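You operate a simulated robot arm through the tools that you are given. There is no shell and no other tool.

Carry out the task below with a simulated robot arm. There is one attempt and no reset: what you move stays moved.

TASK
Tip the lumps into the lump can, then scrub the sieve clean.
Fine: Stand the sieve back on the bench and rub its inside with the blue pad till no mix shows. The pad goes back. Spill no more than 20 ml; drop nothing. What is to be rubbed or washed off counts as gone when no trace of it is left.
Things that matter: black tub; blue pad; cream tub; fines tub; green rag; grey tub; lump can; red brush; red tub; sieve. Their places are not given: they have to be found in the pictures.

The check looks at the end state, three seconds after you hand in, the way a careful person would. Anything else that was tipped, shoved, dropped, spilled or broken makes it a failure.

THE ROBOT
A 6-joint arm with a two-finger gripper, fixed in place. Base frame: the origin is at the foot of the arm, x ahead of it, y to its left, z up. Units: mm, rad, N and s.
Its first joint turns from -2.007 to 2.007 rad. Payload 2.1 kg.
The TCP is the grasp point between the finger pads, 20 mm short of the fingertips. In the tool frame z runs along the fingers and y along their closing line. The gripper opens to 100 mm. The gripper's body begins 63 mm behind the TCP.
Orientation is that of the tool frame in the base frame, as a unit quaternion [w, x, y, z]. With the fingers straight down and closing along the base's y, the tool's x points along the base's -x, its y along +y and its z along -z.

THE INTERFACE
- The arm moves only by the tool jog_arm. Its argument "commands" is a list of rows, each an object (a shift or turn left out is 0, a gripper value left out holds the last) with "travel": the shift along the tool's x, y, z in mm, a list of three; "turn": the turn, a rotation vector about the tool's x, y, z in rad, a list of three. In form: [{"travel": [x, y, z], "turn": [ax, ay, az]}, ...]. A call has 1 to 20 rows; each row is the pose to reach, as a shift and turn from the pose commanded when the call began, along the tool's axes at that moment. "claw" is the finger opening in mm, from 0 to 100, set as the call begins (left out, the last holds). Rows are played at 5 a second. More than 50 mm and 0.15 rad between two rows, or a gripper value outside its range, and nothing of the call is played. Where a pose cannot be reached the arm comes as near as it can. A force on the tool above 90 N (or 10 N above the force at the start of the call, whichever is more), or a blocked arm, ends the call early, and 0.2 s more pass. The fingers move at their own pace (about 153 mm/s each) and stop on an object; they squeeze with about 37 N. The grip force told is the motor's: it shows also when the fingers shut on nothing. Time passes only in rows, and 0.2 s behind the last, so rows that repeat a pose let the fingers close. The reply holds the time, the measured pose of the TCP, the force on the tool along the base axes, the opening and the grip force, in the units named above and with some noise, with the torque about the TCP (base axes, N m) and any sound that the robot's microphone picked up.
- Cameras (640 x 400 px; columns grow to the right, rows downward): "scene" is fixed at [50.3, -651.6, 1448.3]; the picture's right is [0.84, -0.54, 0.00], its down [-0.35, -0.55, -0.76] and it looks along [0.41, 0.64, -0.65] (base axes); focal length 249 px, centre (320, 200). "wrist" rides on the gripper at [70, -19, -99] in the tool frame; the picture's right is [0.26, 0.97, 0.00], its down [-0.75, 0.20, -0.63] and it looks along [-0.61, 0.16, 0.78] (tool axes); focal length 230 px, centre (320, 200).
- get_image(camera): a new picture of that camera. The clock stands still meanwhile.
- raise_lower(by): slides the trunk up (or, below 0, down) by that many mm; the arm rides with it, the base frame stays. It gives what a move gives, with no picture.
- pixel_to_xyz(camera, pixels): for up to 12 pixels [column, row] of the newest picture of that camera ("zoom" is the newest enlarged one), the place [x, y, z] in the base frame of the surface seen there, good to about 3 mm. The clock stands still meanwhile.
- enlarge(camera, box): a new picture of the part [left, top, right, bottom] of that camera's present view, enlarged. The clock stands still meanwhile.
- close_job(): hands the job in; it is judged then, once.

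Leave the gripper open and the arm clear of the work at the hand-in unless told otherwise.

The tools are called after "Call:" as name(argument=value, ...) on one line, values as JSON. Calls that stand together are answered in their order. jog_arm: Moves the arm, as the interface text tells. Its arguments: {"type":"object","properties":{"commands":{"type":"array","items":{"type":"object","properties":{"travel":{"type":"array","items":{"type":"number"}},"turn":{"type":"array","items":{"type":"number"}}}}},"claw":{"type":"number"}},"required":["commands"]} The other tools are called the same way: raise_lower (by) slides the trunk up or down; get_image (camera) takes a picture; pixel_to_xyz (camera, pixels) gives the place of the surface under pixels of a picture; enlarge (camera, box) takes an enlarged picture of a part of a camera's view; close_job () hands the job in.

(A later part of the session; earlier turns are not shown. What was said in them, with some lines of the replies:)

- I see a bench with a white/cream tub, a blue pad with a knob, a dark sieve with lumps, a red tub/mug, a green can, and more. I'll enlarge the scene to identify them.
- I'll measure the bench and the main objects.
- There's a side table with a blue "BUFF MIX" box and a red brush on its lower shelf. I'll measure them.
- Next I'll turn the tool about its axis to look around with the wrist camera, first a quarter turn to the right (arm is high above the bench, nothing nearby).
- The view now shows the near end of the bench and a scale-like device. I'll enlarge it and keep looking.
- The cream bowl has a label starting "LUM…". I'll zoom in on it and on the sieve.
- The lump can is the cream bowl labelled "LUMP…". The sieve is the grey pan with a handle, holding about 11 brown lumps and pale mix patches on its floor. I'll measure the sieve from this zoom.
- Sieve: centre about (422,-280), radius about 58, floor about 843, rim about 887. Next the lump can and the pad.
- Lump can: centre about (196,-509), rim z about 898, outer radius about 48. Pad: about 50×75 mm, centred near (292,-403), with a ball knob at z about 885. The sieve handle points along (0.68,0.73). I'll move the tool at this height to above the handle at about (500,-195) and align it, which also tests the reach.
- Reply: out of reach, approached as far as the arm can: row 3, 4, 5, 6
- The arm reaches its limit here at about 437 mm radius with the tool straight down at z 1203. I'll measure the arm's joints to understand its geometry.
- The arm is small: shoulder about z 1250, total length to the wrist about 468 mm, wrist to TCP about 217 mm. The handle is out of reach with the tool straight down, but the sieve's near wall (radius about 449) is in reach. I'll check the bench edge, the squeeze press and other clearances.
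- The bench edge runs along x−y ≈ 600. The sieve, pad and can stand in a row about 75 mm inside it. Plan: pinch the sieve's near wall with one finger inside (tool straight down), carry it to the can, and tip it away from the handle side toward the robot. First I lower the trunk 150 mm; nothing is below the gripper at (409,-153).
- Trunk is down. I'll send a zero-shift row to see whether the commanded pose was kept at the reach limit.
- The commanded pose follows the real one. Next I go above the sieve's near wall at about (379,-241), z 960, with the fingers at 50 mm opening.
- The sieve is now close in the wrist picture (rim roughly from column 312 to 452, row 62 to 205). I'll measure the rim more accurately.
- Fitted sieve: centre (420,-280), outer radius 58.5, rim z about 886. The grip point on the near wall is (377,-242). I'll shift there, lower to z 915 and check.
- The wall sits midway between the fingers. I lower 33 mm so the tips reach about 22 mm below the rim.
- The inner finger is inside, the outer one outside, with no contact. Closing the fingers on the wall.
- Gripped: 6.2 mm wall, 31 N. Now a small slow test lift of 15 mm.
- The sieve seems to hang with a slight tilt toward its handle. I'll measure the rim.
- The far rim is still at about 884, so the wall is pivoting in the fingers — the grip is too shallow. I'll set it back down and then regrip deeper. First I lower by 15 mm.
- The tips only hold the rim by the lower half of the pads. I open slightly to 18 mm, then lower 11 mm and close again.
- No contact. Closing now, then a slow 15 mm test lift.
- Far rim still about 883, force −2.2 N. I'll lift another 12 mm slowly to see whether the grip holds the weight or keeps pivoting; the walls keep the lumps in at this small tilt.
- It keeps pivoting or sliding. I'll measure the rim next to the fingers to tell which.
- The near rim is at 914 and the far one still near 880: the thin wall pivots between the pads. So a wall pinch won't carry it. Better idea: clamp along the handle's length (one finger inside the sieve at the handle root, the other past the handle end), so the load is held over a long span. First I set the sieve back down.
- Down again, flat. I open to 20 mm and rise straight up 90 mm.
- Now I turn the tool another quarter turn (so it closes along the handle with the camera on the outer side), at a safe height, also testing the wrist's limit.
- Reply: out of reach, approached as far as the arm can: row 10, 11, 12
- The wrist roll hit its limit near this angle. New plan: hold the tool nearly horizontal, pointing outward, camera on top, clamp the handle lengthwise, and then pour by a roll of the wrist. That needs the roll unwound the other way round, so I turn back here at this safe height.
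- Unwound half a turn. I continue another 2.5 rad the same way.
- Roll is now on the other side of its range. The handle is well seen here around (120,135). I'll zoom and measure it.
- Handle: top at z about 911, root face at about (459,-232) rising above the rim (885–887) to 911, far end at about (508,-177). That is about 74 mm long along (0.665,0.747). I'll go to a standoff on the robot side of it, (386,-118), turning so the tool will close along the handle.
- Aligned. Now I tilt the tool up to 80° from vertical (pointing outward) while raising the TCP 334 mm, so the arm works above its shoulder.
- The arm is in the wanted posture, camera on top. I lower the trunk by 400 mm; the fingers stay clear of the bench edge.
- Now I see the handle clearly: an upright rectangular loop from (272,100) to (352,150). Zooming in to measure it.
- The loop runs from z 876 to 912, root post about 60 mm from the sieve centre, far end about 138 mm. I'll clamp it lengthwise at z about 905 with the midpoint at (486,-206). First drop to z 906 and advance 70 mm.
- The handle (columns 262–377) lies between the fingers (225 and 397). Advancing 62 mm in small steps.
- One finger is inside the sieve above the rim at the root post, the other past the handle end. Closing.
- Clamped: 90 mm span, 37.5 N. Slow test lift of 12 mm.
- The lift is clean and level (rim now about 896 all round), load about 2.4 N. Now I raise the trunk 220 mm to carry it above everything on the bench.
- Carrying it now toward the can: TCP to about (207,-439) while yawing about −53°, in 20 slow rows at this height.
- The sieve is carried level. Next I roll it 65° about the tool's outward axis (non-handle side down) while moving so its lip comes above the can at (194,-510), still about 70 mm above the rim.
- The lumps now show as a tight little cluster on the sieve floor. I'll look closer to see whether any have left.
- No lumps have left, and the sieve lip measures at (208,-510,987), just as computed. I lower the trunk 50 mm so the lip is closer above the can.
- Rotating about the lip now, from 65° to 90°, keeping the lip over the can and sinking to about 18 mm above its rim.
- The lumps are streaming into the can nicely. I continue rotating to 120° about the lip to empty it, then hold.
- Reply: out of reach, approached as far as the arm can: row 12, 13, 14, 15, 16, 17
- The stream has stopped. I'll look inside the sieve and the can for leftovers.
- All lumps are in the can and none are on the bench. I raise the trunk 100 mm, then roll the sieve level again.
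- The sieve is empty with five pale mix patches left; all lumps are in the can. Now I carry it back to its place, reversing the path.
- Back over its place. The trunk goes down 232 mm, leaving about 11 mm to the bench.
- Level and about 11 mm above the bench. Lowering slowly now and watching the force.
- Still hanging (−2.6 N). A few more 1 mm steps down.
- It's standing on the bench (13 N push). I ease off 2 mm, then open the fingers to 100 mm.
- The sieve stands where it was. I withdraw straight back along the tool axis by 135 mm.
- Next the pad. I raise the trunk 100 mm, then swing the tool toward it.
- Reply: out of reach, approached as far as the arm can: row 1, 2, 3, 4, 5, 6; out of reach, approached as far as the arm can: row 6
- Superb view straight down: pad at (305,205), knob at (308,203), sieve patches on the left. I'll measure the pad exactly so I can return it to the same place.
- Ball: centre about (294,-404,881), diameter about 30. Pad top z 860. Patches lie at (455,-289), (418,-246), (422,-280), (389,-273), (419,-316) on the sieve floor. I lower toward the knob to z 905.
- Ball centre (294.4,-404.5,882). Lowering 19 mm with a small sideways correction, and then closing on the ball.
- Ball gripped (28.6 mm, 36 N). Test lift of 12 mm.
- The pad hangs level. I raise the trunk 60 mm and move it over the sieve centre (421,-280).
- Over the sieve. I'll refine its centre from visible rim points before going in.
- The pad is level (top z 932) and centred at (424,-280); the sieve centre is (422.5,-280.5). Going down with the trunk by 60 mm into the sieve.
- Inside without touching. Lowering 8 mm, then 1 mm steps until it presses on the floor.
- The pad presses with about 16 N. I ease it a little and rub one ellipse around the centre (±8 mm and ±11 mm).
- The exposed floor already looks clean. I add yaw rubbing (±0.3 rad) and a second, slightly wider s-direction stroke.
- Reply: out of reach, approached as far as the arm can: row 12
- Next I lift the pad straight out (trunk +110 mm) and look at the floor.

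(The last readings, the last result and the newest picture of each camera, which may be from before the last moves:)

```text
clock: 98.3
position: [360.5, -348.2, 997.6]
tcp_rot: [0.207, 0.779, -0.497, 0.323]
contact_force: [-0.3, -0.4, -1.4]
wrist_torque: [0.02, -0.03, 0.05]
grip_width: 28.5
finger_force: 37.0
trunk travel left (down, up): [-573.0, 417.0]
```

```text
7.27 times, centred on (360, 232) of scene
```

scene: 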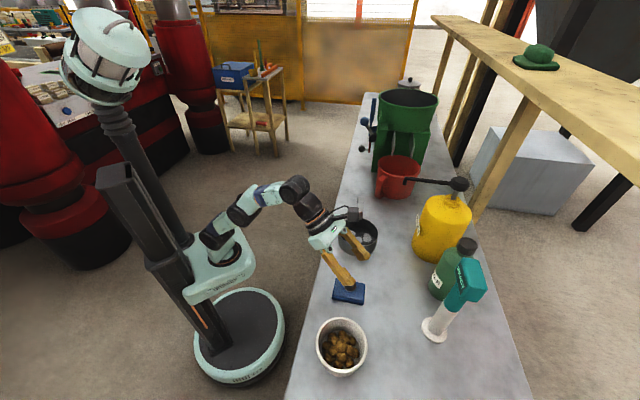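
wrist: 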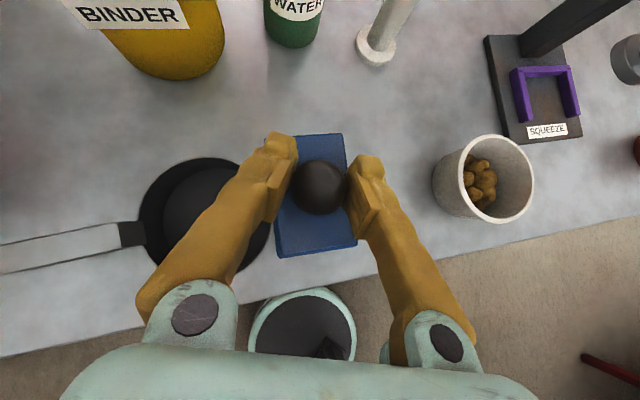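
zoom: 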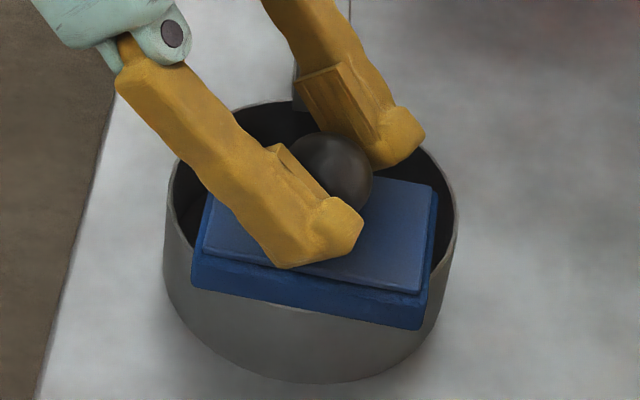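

I move on toward the pad's home at this height to uncover the whole sieve.

Call:
jog_arm(commands=[{"travel": [5.6, 27.3, 5.7]}, {"travel": [11.1, 54.7, 11.5]}, {"travel": [16.7, 82, 17.2]}, {"travel": [16.7, 82, 17.2]}])

Call:
get_image(camera="wrist")

Call:
enlarge(camera="scene", box=[335, 205, 385, 260])

Call:
enlarge(camera="wrist", box=[0, 130, 190, 340])

```text
clock: 99.3
position: [299.1, -403.3, 996.9]
tcp_rot: [0.207, 0.779, -0.496, 0.323]
contact_force: [0.2, 0.3, -0.5]
wrist_torque: [0.0, 0.02, 0.0]
grip_width: 28.7
finger_force: 37.1
trunk travel left (down, up): [-573.0, 417.0]
```

```text
taken
```

wrist: 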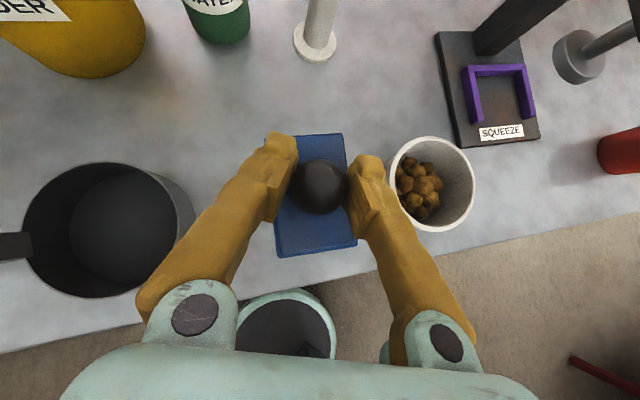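

```text
7.27 times, centred on (360, 232) of scene
```

zoom: 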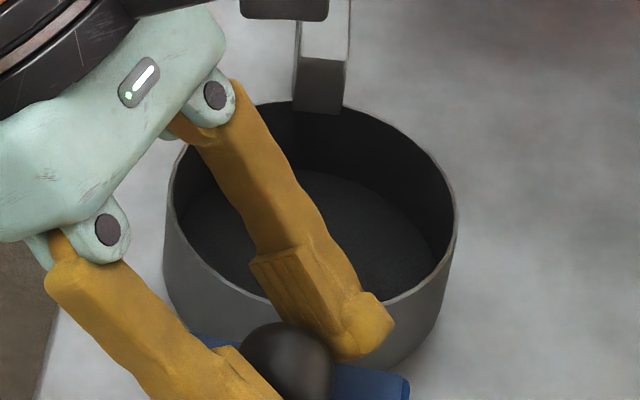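

```text
1.90 times, centred on (95, 235) of wrist
```

zoom: 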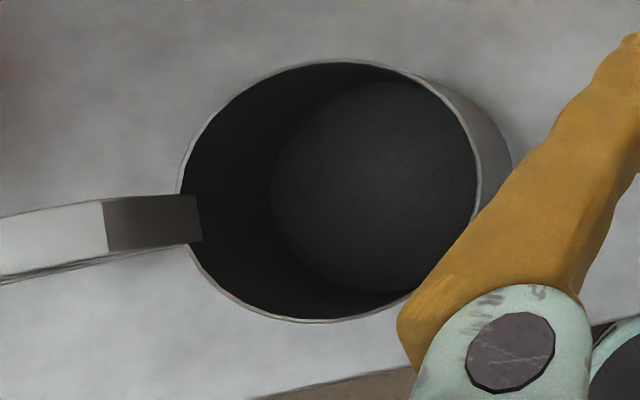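

The sieve floor is clean all over. Now the pad goes home: I measure it hanging, to match its first position (corners (335,-412),(300,-448),(289,-363),(249,-396)).

Call:
pixel_to_xyz(camera="wrist", pixels=[[339, 136], [354, 243], [282, 254], [305, 137], [330, 145], [345, 235], [290, 240], [302, 145], [320, 186]])

Call:
enlarge(camera="wrist", box=[250, 120, 390, 270])

```text
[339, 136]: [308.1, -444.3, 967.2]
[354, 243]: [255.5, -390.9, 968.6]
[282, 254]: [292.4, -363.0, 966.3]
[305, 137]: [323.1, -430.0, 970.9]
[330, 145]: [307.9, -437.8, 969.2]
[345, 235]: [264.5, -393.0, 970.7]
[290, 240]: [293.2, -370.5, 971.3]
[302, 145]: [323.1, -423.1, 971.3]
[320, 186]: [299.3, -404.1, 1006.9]
```

```text
2.67 times, centred on (320, 195) of wrist
```

zoom: 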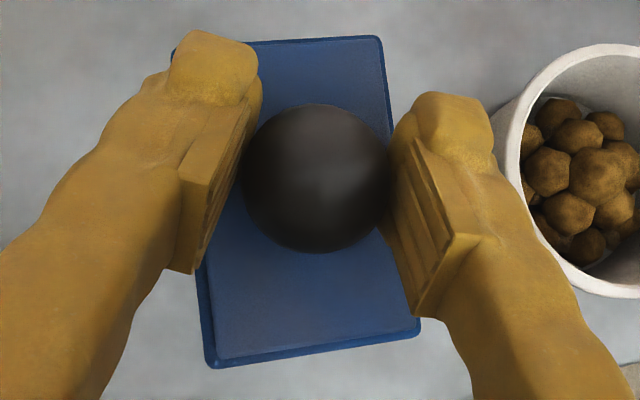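

Orientation matches; it needs a shift of about (−4,−1). I shift, lower the trunk 100 mm, and then finish slowly.

Call:
jog_arm(commands=[{"travel": [-0.4, 4.1, -0.4]}, {"travel": [-0.4, 4.1, -0.4]}])

Call:
raise_lower(by=-100)

Call:
get_image(camera="wrist")

Call:
pixel_to_xyz(camera="wrist", pixels=[[339, 136], [354, 243], [282, 254], [330, 145], [345, 235], [290, 240], [320, 186]])

```text
clock: 99.9
position: [293.7, -403.8, 998.2]
tcp_rot: [0.208, 0.778, -0.497, 0.323]
contact_force: [-0.2, -0.1, -1.3]
wrist_torque: [0.0, -0.02, 0.02]
grip_width: 28.1
finger_force: 37.1
trunk travel left (down, up): [-573.0, 417.0]
```

```text
clock: 101.3
position: [294.8, -403.3, 897.4]
tcp_rot: [0.207, 0.779, -0.497, 0.323]
contact_force: [-0.1, -0.9, -1.3]
wrist_torque: [-0.01, 0.02, 0.02]
grip_width: 28.3
finger_force: 36.8
trunk travel left (down, up): [-473.0, 517.0]
```

```text
taken
```

wrist: 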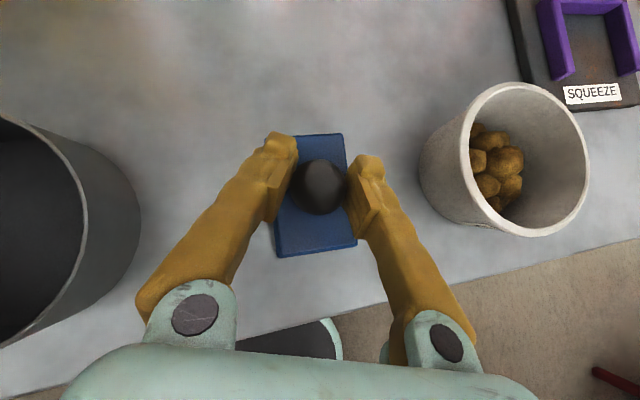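

```text
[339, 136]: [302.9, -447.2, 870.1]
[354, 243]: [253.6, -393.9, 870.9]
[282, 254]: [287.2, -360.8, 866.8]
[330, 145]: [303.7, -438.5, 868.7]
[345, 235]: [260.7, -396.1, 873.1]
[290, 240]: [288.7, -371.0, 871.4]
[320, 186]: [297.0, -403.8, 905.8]
```

Within 2 mm of home. Lowering 8 mm, then in 1 mm steps until it touches the bench.

Call:
jog_arm(commands=[{"travel": [-2.9, 0, 2.8]}, {"travel": [-5.7, 0, 5.6]}, {"travel": [-5.7, 0, 5.6]}])

Call:
jog_arm(commands=[{"travel": [-0.7, 0, 0.7]}, {"travel": [-0.7, 0, 0.7]}])

Call:
jog_arm(commands=[{"travel": [-0.7, 0, 0.7]}, {"travel": [-0.7, 0, 0.7]}])

```text
clock: 102.1
position: [294.6, -403.3, 889.3]
tcp_rot: [0.207, 0.779, -0.496, 0.323]
contact_force: [0.3, 0.2, -0.7]
wrist_torque: [0.01, -0.04, -0.01]
grip_width: 28.5
finger_force: 36.8
trunk travel left (down, up): [-473.0, 517.0]
```

```text
clock: 102.7
position: [294.6, -403.8, 887.7]
tcp_rot: [0.208, 0.779, -0.497, 0.322]
contact_force: [-0.3, 0.1, -1.1]
wrist_torque: [-0.03, -0.01, -0.02]
grip_width: 28.2
finger_force: 36.5
trunk travel left (down, up): [-473.0, 517.0]
```

```text
clock: 103.3
position: [293.7, -404.2, 887.6]
tcp_rot: [0.208, 0.778, -0.497, 0.323]
contact_force: [-0.5, 0.2, -0.4]
wrist_torque: [-0.01, 0.01, -0.01]
grip_width: 28.2
finger_force: 37.4
trunk travel left (down, up): [-473.0, 517.0]
```

Call:
jog_arm(commands=[{"travel": [-0.7, 0, 0.7]}, {"travel": [-0.7, 0, 0.7]}])

```text
clock: 103.9
position: [294.4, -404.3, 887.0]
tcp_rot: [0.207, 0.779, -0.497, 0.323]
contact_force: [0.2, -0.3, -1.6]
wrist_torque: [0.02, 0.0, 0.0]
grip_width: 28.4
finger_force: 37.6
trunk travel left (down, up): [-473.0, 517.0]
```

Still no contact. Another 1 mm step.

Call:
jog_arm(commands=[{"travel": [-0.7, 0, 0.7]}, {"travel": [-0.7, 0, 0.7]}])

Call:
enlarge(camera="scene", box=[310, 240, 390, 320])

```text
clock: 104.5
position: [294.2, -404.2, 886.2]
tcp_rot: [0.208, 0.778, -0.497, 0.324]
contact_force: [0.2, -0.6, 2.3]
wrist_torque: [-0.11, -0.17, -0.05]
grip_width: 28.3
finger_force: 37.0
trunk travel left (down, up): [-473.0, 517.0]
```

```text
5.00 times, centred on (350, 280) of scene
```

zoom: 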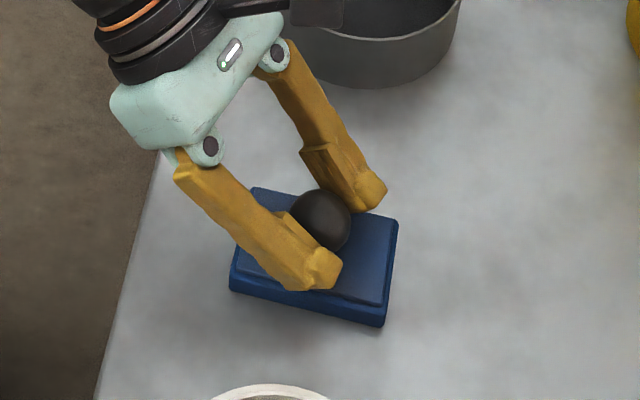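

It touches (2.3 N) at its old place. Opening to 60 mm to release it.

Call:
jog_arm(commands=[{"travel": [0, 0, 0]}, {"travel": [0, 0, 0]}, {"travel": [0, 0, 0]}], claw=60)

Call:
jog_arm(commands=[{"travel": [10, 0, -10]}, {"travel": [25, 0, -25]}, {"travel": [45, 0, -45]}])

Call:
get_image(camera="wrist")

Call:
pixel_to_xyz(camera="wrist", pixels=[[308, 203], [300, 185], [295, 235]])

```text
clock: 105.3
position: [294.2, -403.2, 886.2]
tcp_rot: [0.207, 0.779, -0.496, 0.324]
contact_force: [-0.4, 0.2, -0.6]
wrist_torque: [-0.02, -0.03, 0.01]
grip_width: 59.9
finger_force: 0.0
trunk travel left (down, up): [-473.0, 517.0]
```

```text
clock: 106.1
position: [295.2, -403.8, 949.0]
tcp_rot: [0.206, 0.78, -0.496, 0.322]
contact_force: [0.4, -0.1, 0.8]
wrist_torque: [0.04, 0.02, -0.01]
grip_width: 60.1
finger_force: 0.1
trunk travel left (down, up): [-473.0, 517.0]
```

```text
taken
```

wrist: 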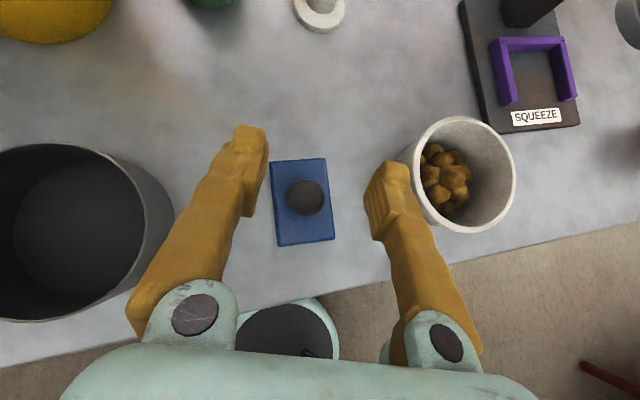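

```text
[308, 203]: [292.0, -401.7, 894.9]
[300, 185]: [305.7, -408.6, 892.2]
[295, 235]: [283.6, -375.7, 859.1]
```

The pad is back in place. I raise the trunk and move over the sieve with open fingers for a close inspection from above.

Call:
raise_lower(by=130)

Call:
jog_arm(commands=[{"travel": [-5.3, -21, -5.4]}, {"travel": [-10.6, -42, -10.9]}, {"travel": [-15.9, -63.1, -16.3]}, {"travel": [-21.2, -84.1, -21.8]}, {"travel": [-26.5, -105.1, -27.2]}, {"travel": [-31.8, -126.2, -32.6]}, {"travel": [-37.1, -147.2, -38.1]}, {"travel": [-42.4, -168.2, -43.5]}], claw=100)

Call:
get_image(camera="wrist")

Call:
enlarge(camera="wrist", box=[230, 110, 390, 270])

Call:
get_image(camera="scene")

```text
clock: 107.7
position: [295.2, -404.2, 1080.5]
tcp_rot: [0.206, 0.779, -0.497, 0.323]
contact_force: [0.4, 0.2, -0.5]
wrist_torque: [0.0, -0.01, 0.02]
grip_width: 60.2
finger_force: 0.0
trunk travel left (down, up): [-603.0, 387.0]
```

```text
clock: 109.5
position: [424.0, -278.1, 1077.9]
tcp_rot: [0.208, 0.779, -0.496, 0.323]
contact_force: [0.2, -0.3, 1.2]
wrist_torque: [-0.02, 0.0, 0.01]
grip_width: 100.0
finger_force: 0.0
trunk travel left (down, up): [-603.0, 387.0]
```

```text
taken
```

wrist: 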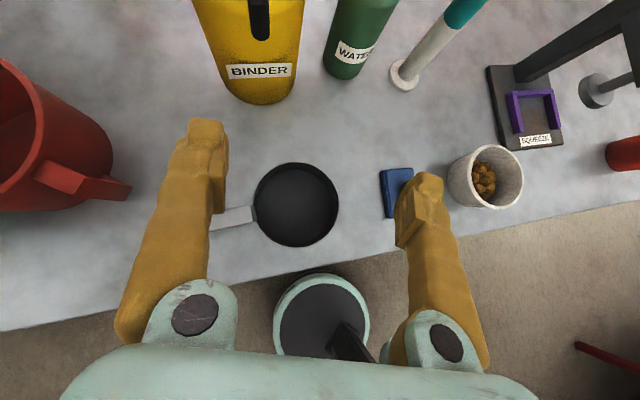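

```text
2.50 times, centred on (310, 190) of wrist
```

zoom: 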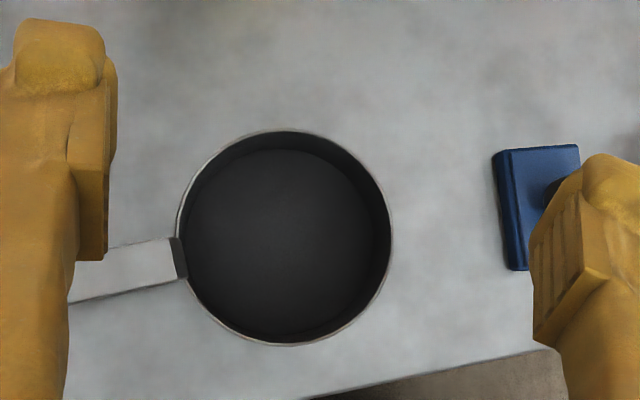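

```text
taken
```

scene: 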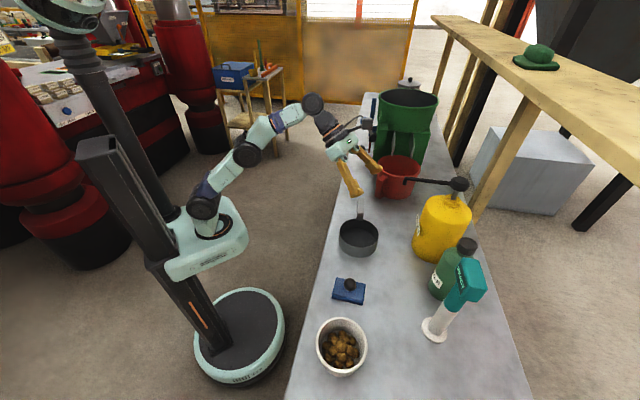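

Inside is dark and clean. A few closer zooms for traces: sieve walls, bench by the can, pad.

Call:
enlarge(camera="wrist", box=[250, 155, 345, 255])

Call:
enlarge(camera="scene", box=[335, 205, 385, 265])

Call:
enlarge(camera="scene", box=[295, 265, 395, 395])

Call:
enlarge(camera="wrist", box=[430, 120, 560, 230])

```text
4.00 times, centred on (298, 205) of wrist
```

zoom: 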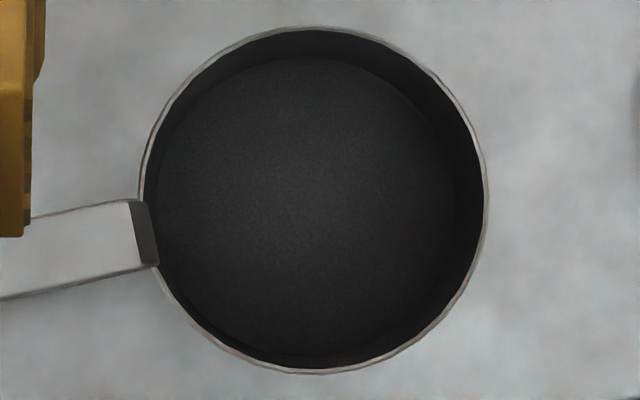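

```text
6.67 times, centred on (360, 235) of scene
```

zoom: 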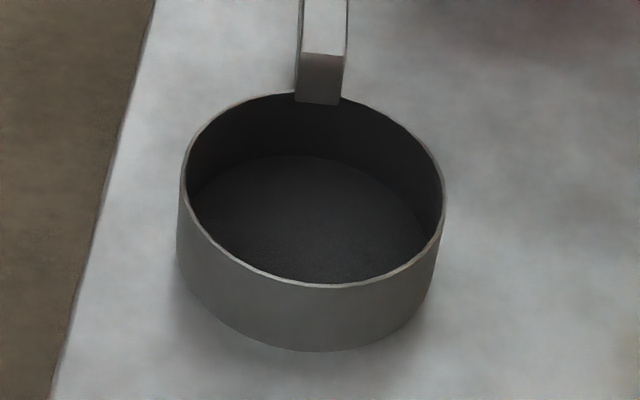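

```text
3.08 times, centred on (345, 330) of scene
```

zoom: 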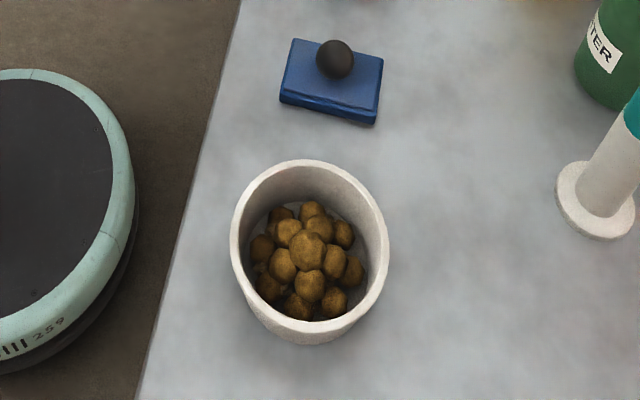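

```text
3.64 times, centred on (495, 175) of wrist
```

zoom: 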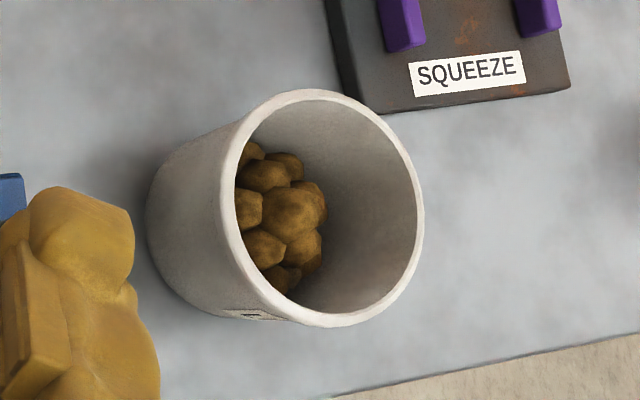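

Everything is in order: clean sieve standing on the bench, lumps in the can, no spills, pad at home. I pull the arm back off the bench and raise it clear.

Call:
jog_arm(commands=[{"travel": [-21, 0, -21.4]}, {"travel": [-42, 0, -42.8]}, {"travel": [-63, 0, -64.2]}, {"travel": [-84, 0, -85.7]}])

Call:
raise_lower(by=100)

Call:
get_image(camera="scene")

```text
clock: 110.5
position: [370.4, -170.4, 1080.3]
tcp_rot: [0.207, 0.779, -0.496, 0.324]
contact_force: [0.2, -0.1, -0.2]
wrist_torque: [-0.02, 0.0, 0.0]
grip_width: 99.9
finger_force: 0.0
trunk travel left (down, up): [-603.0, 387.0]
```

```text
clock: 111.8
position: [371.6, -170.7, 1181.2]
tcp_rot: [0.207, 0.779, -0.497, 0.323]
contact_force: [-0.9, 0.2, -0.2]
wrist_torque: [0.0, 0.0, -0.02]
grip_width: 99.9
finger_force: 0.1
trunk travel left (down, up): [-703.0, 287.0]
```

```text
taken
```

scene: 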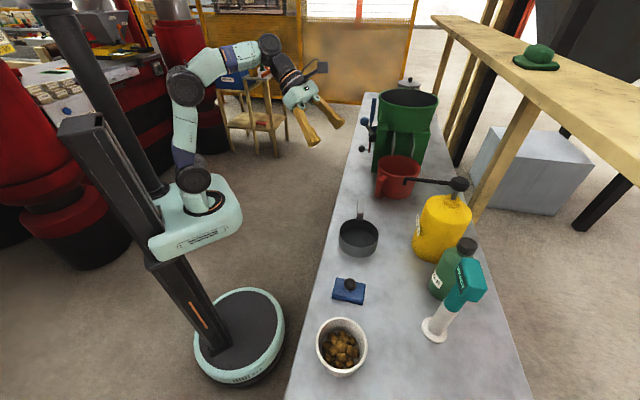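

The arm is clear, the gripper is open and the work is finished. Handing in.

Call:
close_job()

```text
The job is handed in.
```

The lumps are in the lump can, the sieve is scrubbed clean and standing in its old place, and the pad is back within a few millimetres of where it was. The job is handed in; I don't have the check's result.

- **Lumps:** all of them went into the cream can labelled "LUMP…". I saw no lumps or mix on the bench afterwards.
- **Sieve:** close-up pictures from above and from the side show no mix left on the floor or walls.
- **Failed first grip:** I first tried to pick up the sieve by its thin wall, but it tilted in the fingers with its far side still on the bench. I set it down each time and then clamped it along its handle. Nothing was lost.
- **Arm:** it is raised clear of the bench with the gripper open, and nothing else looks moved.
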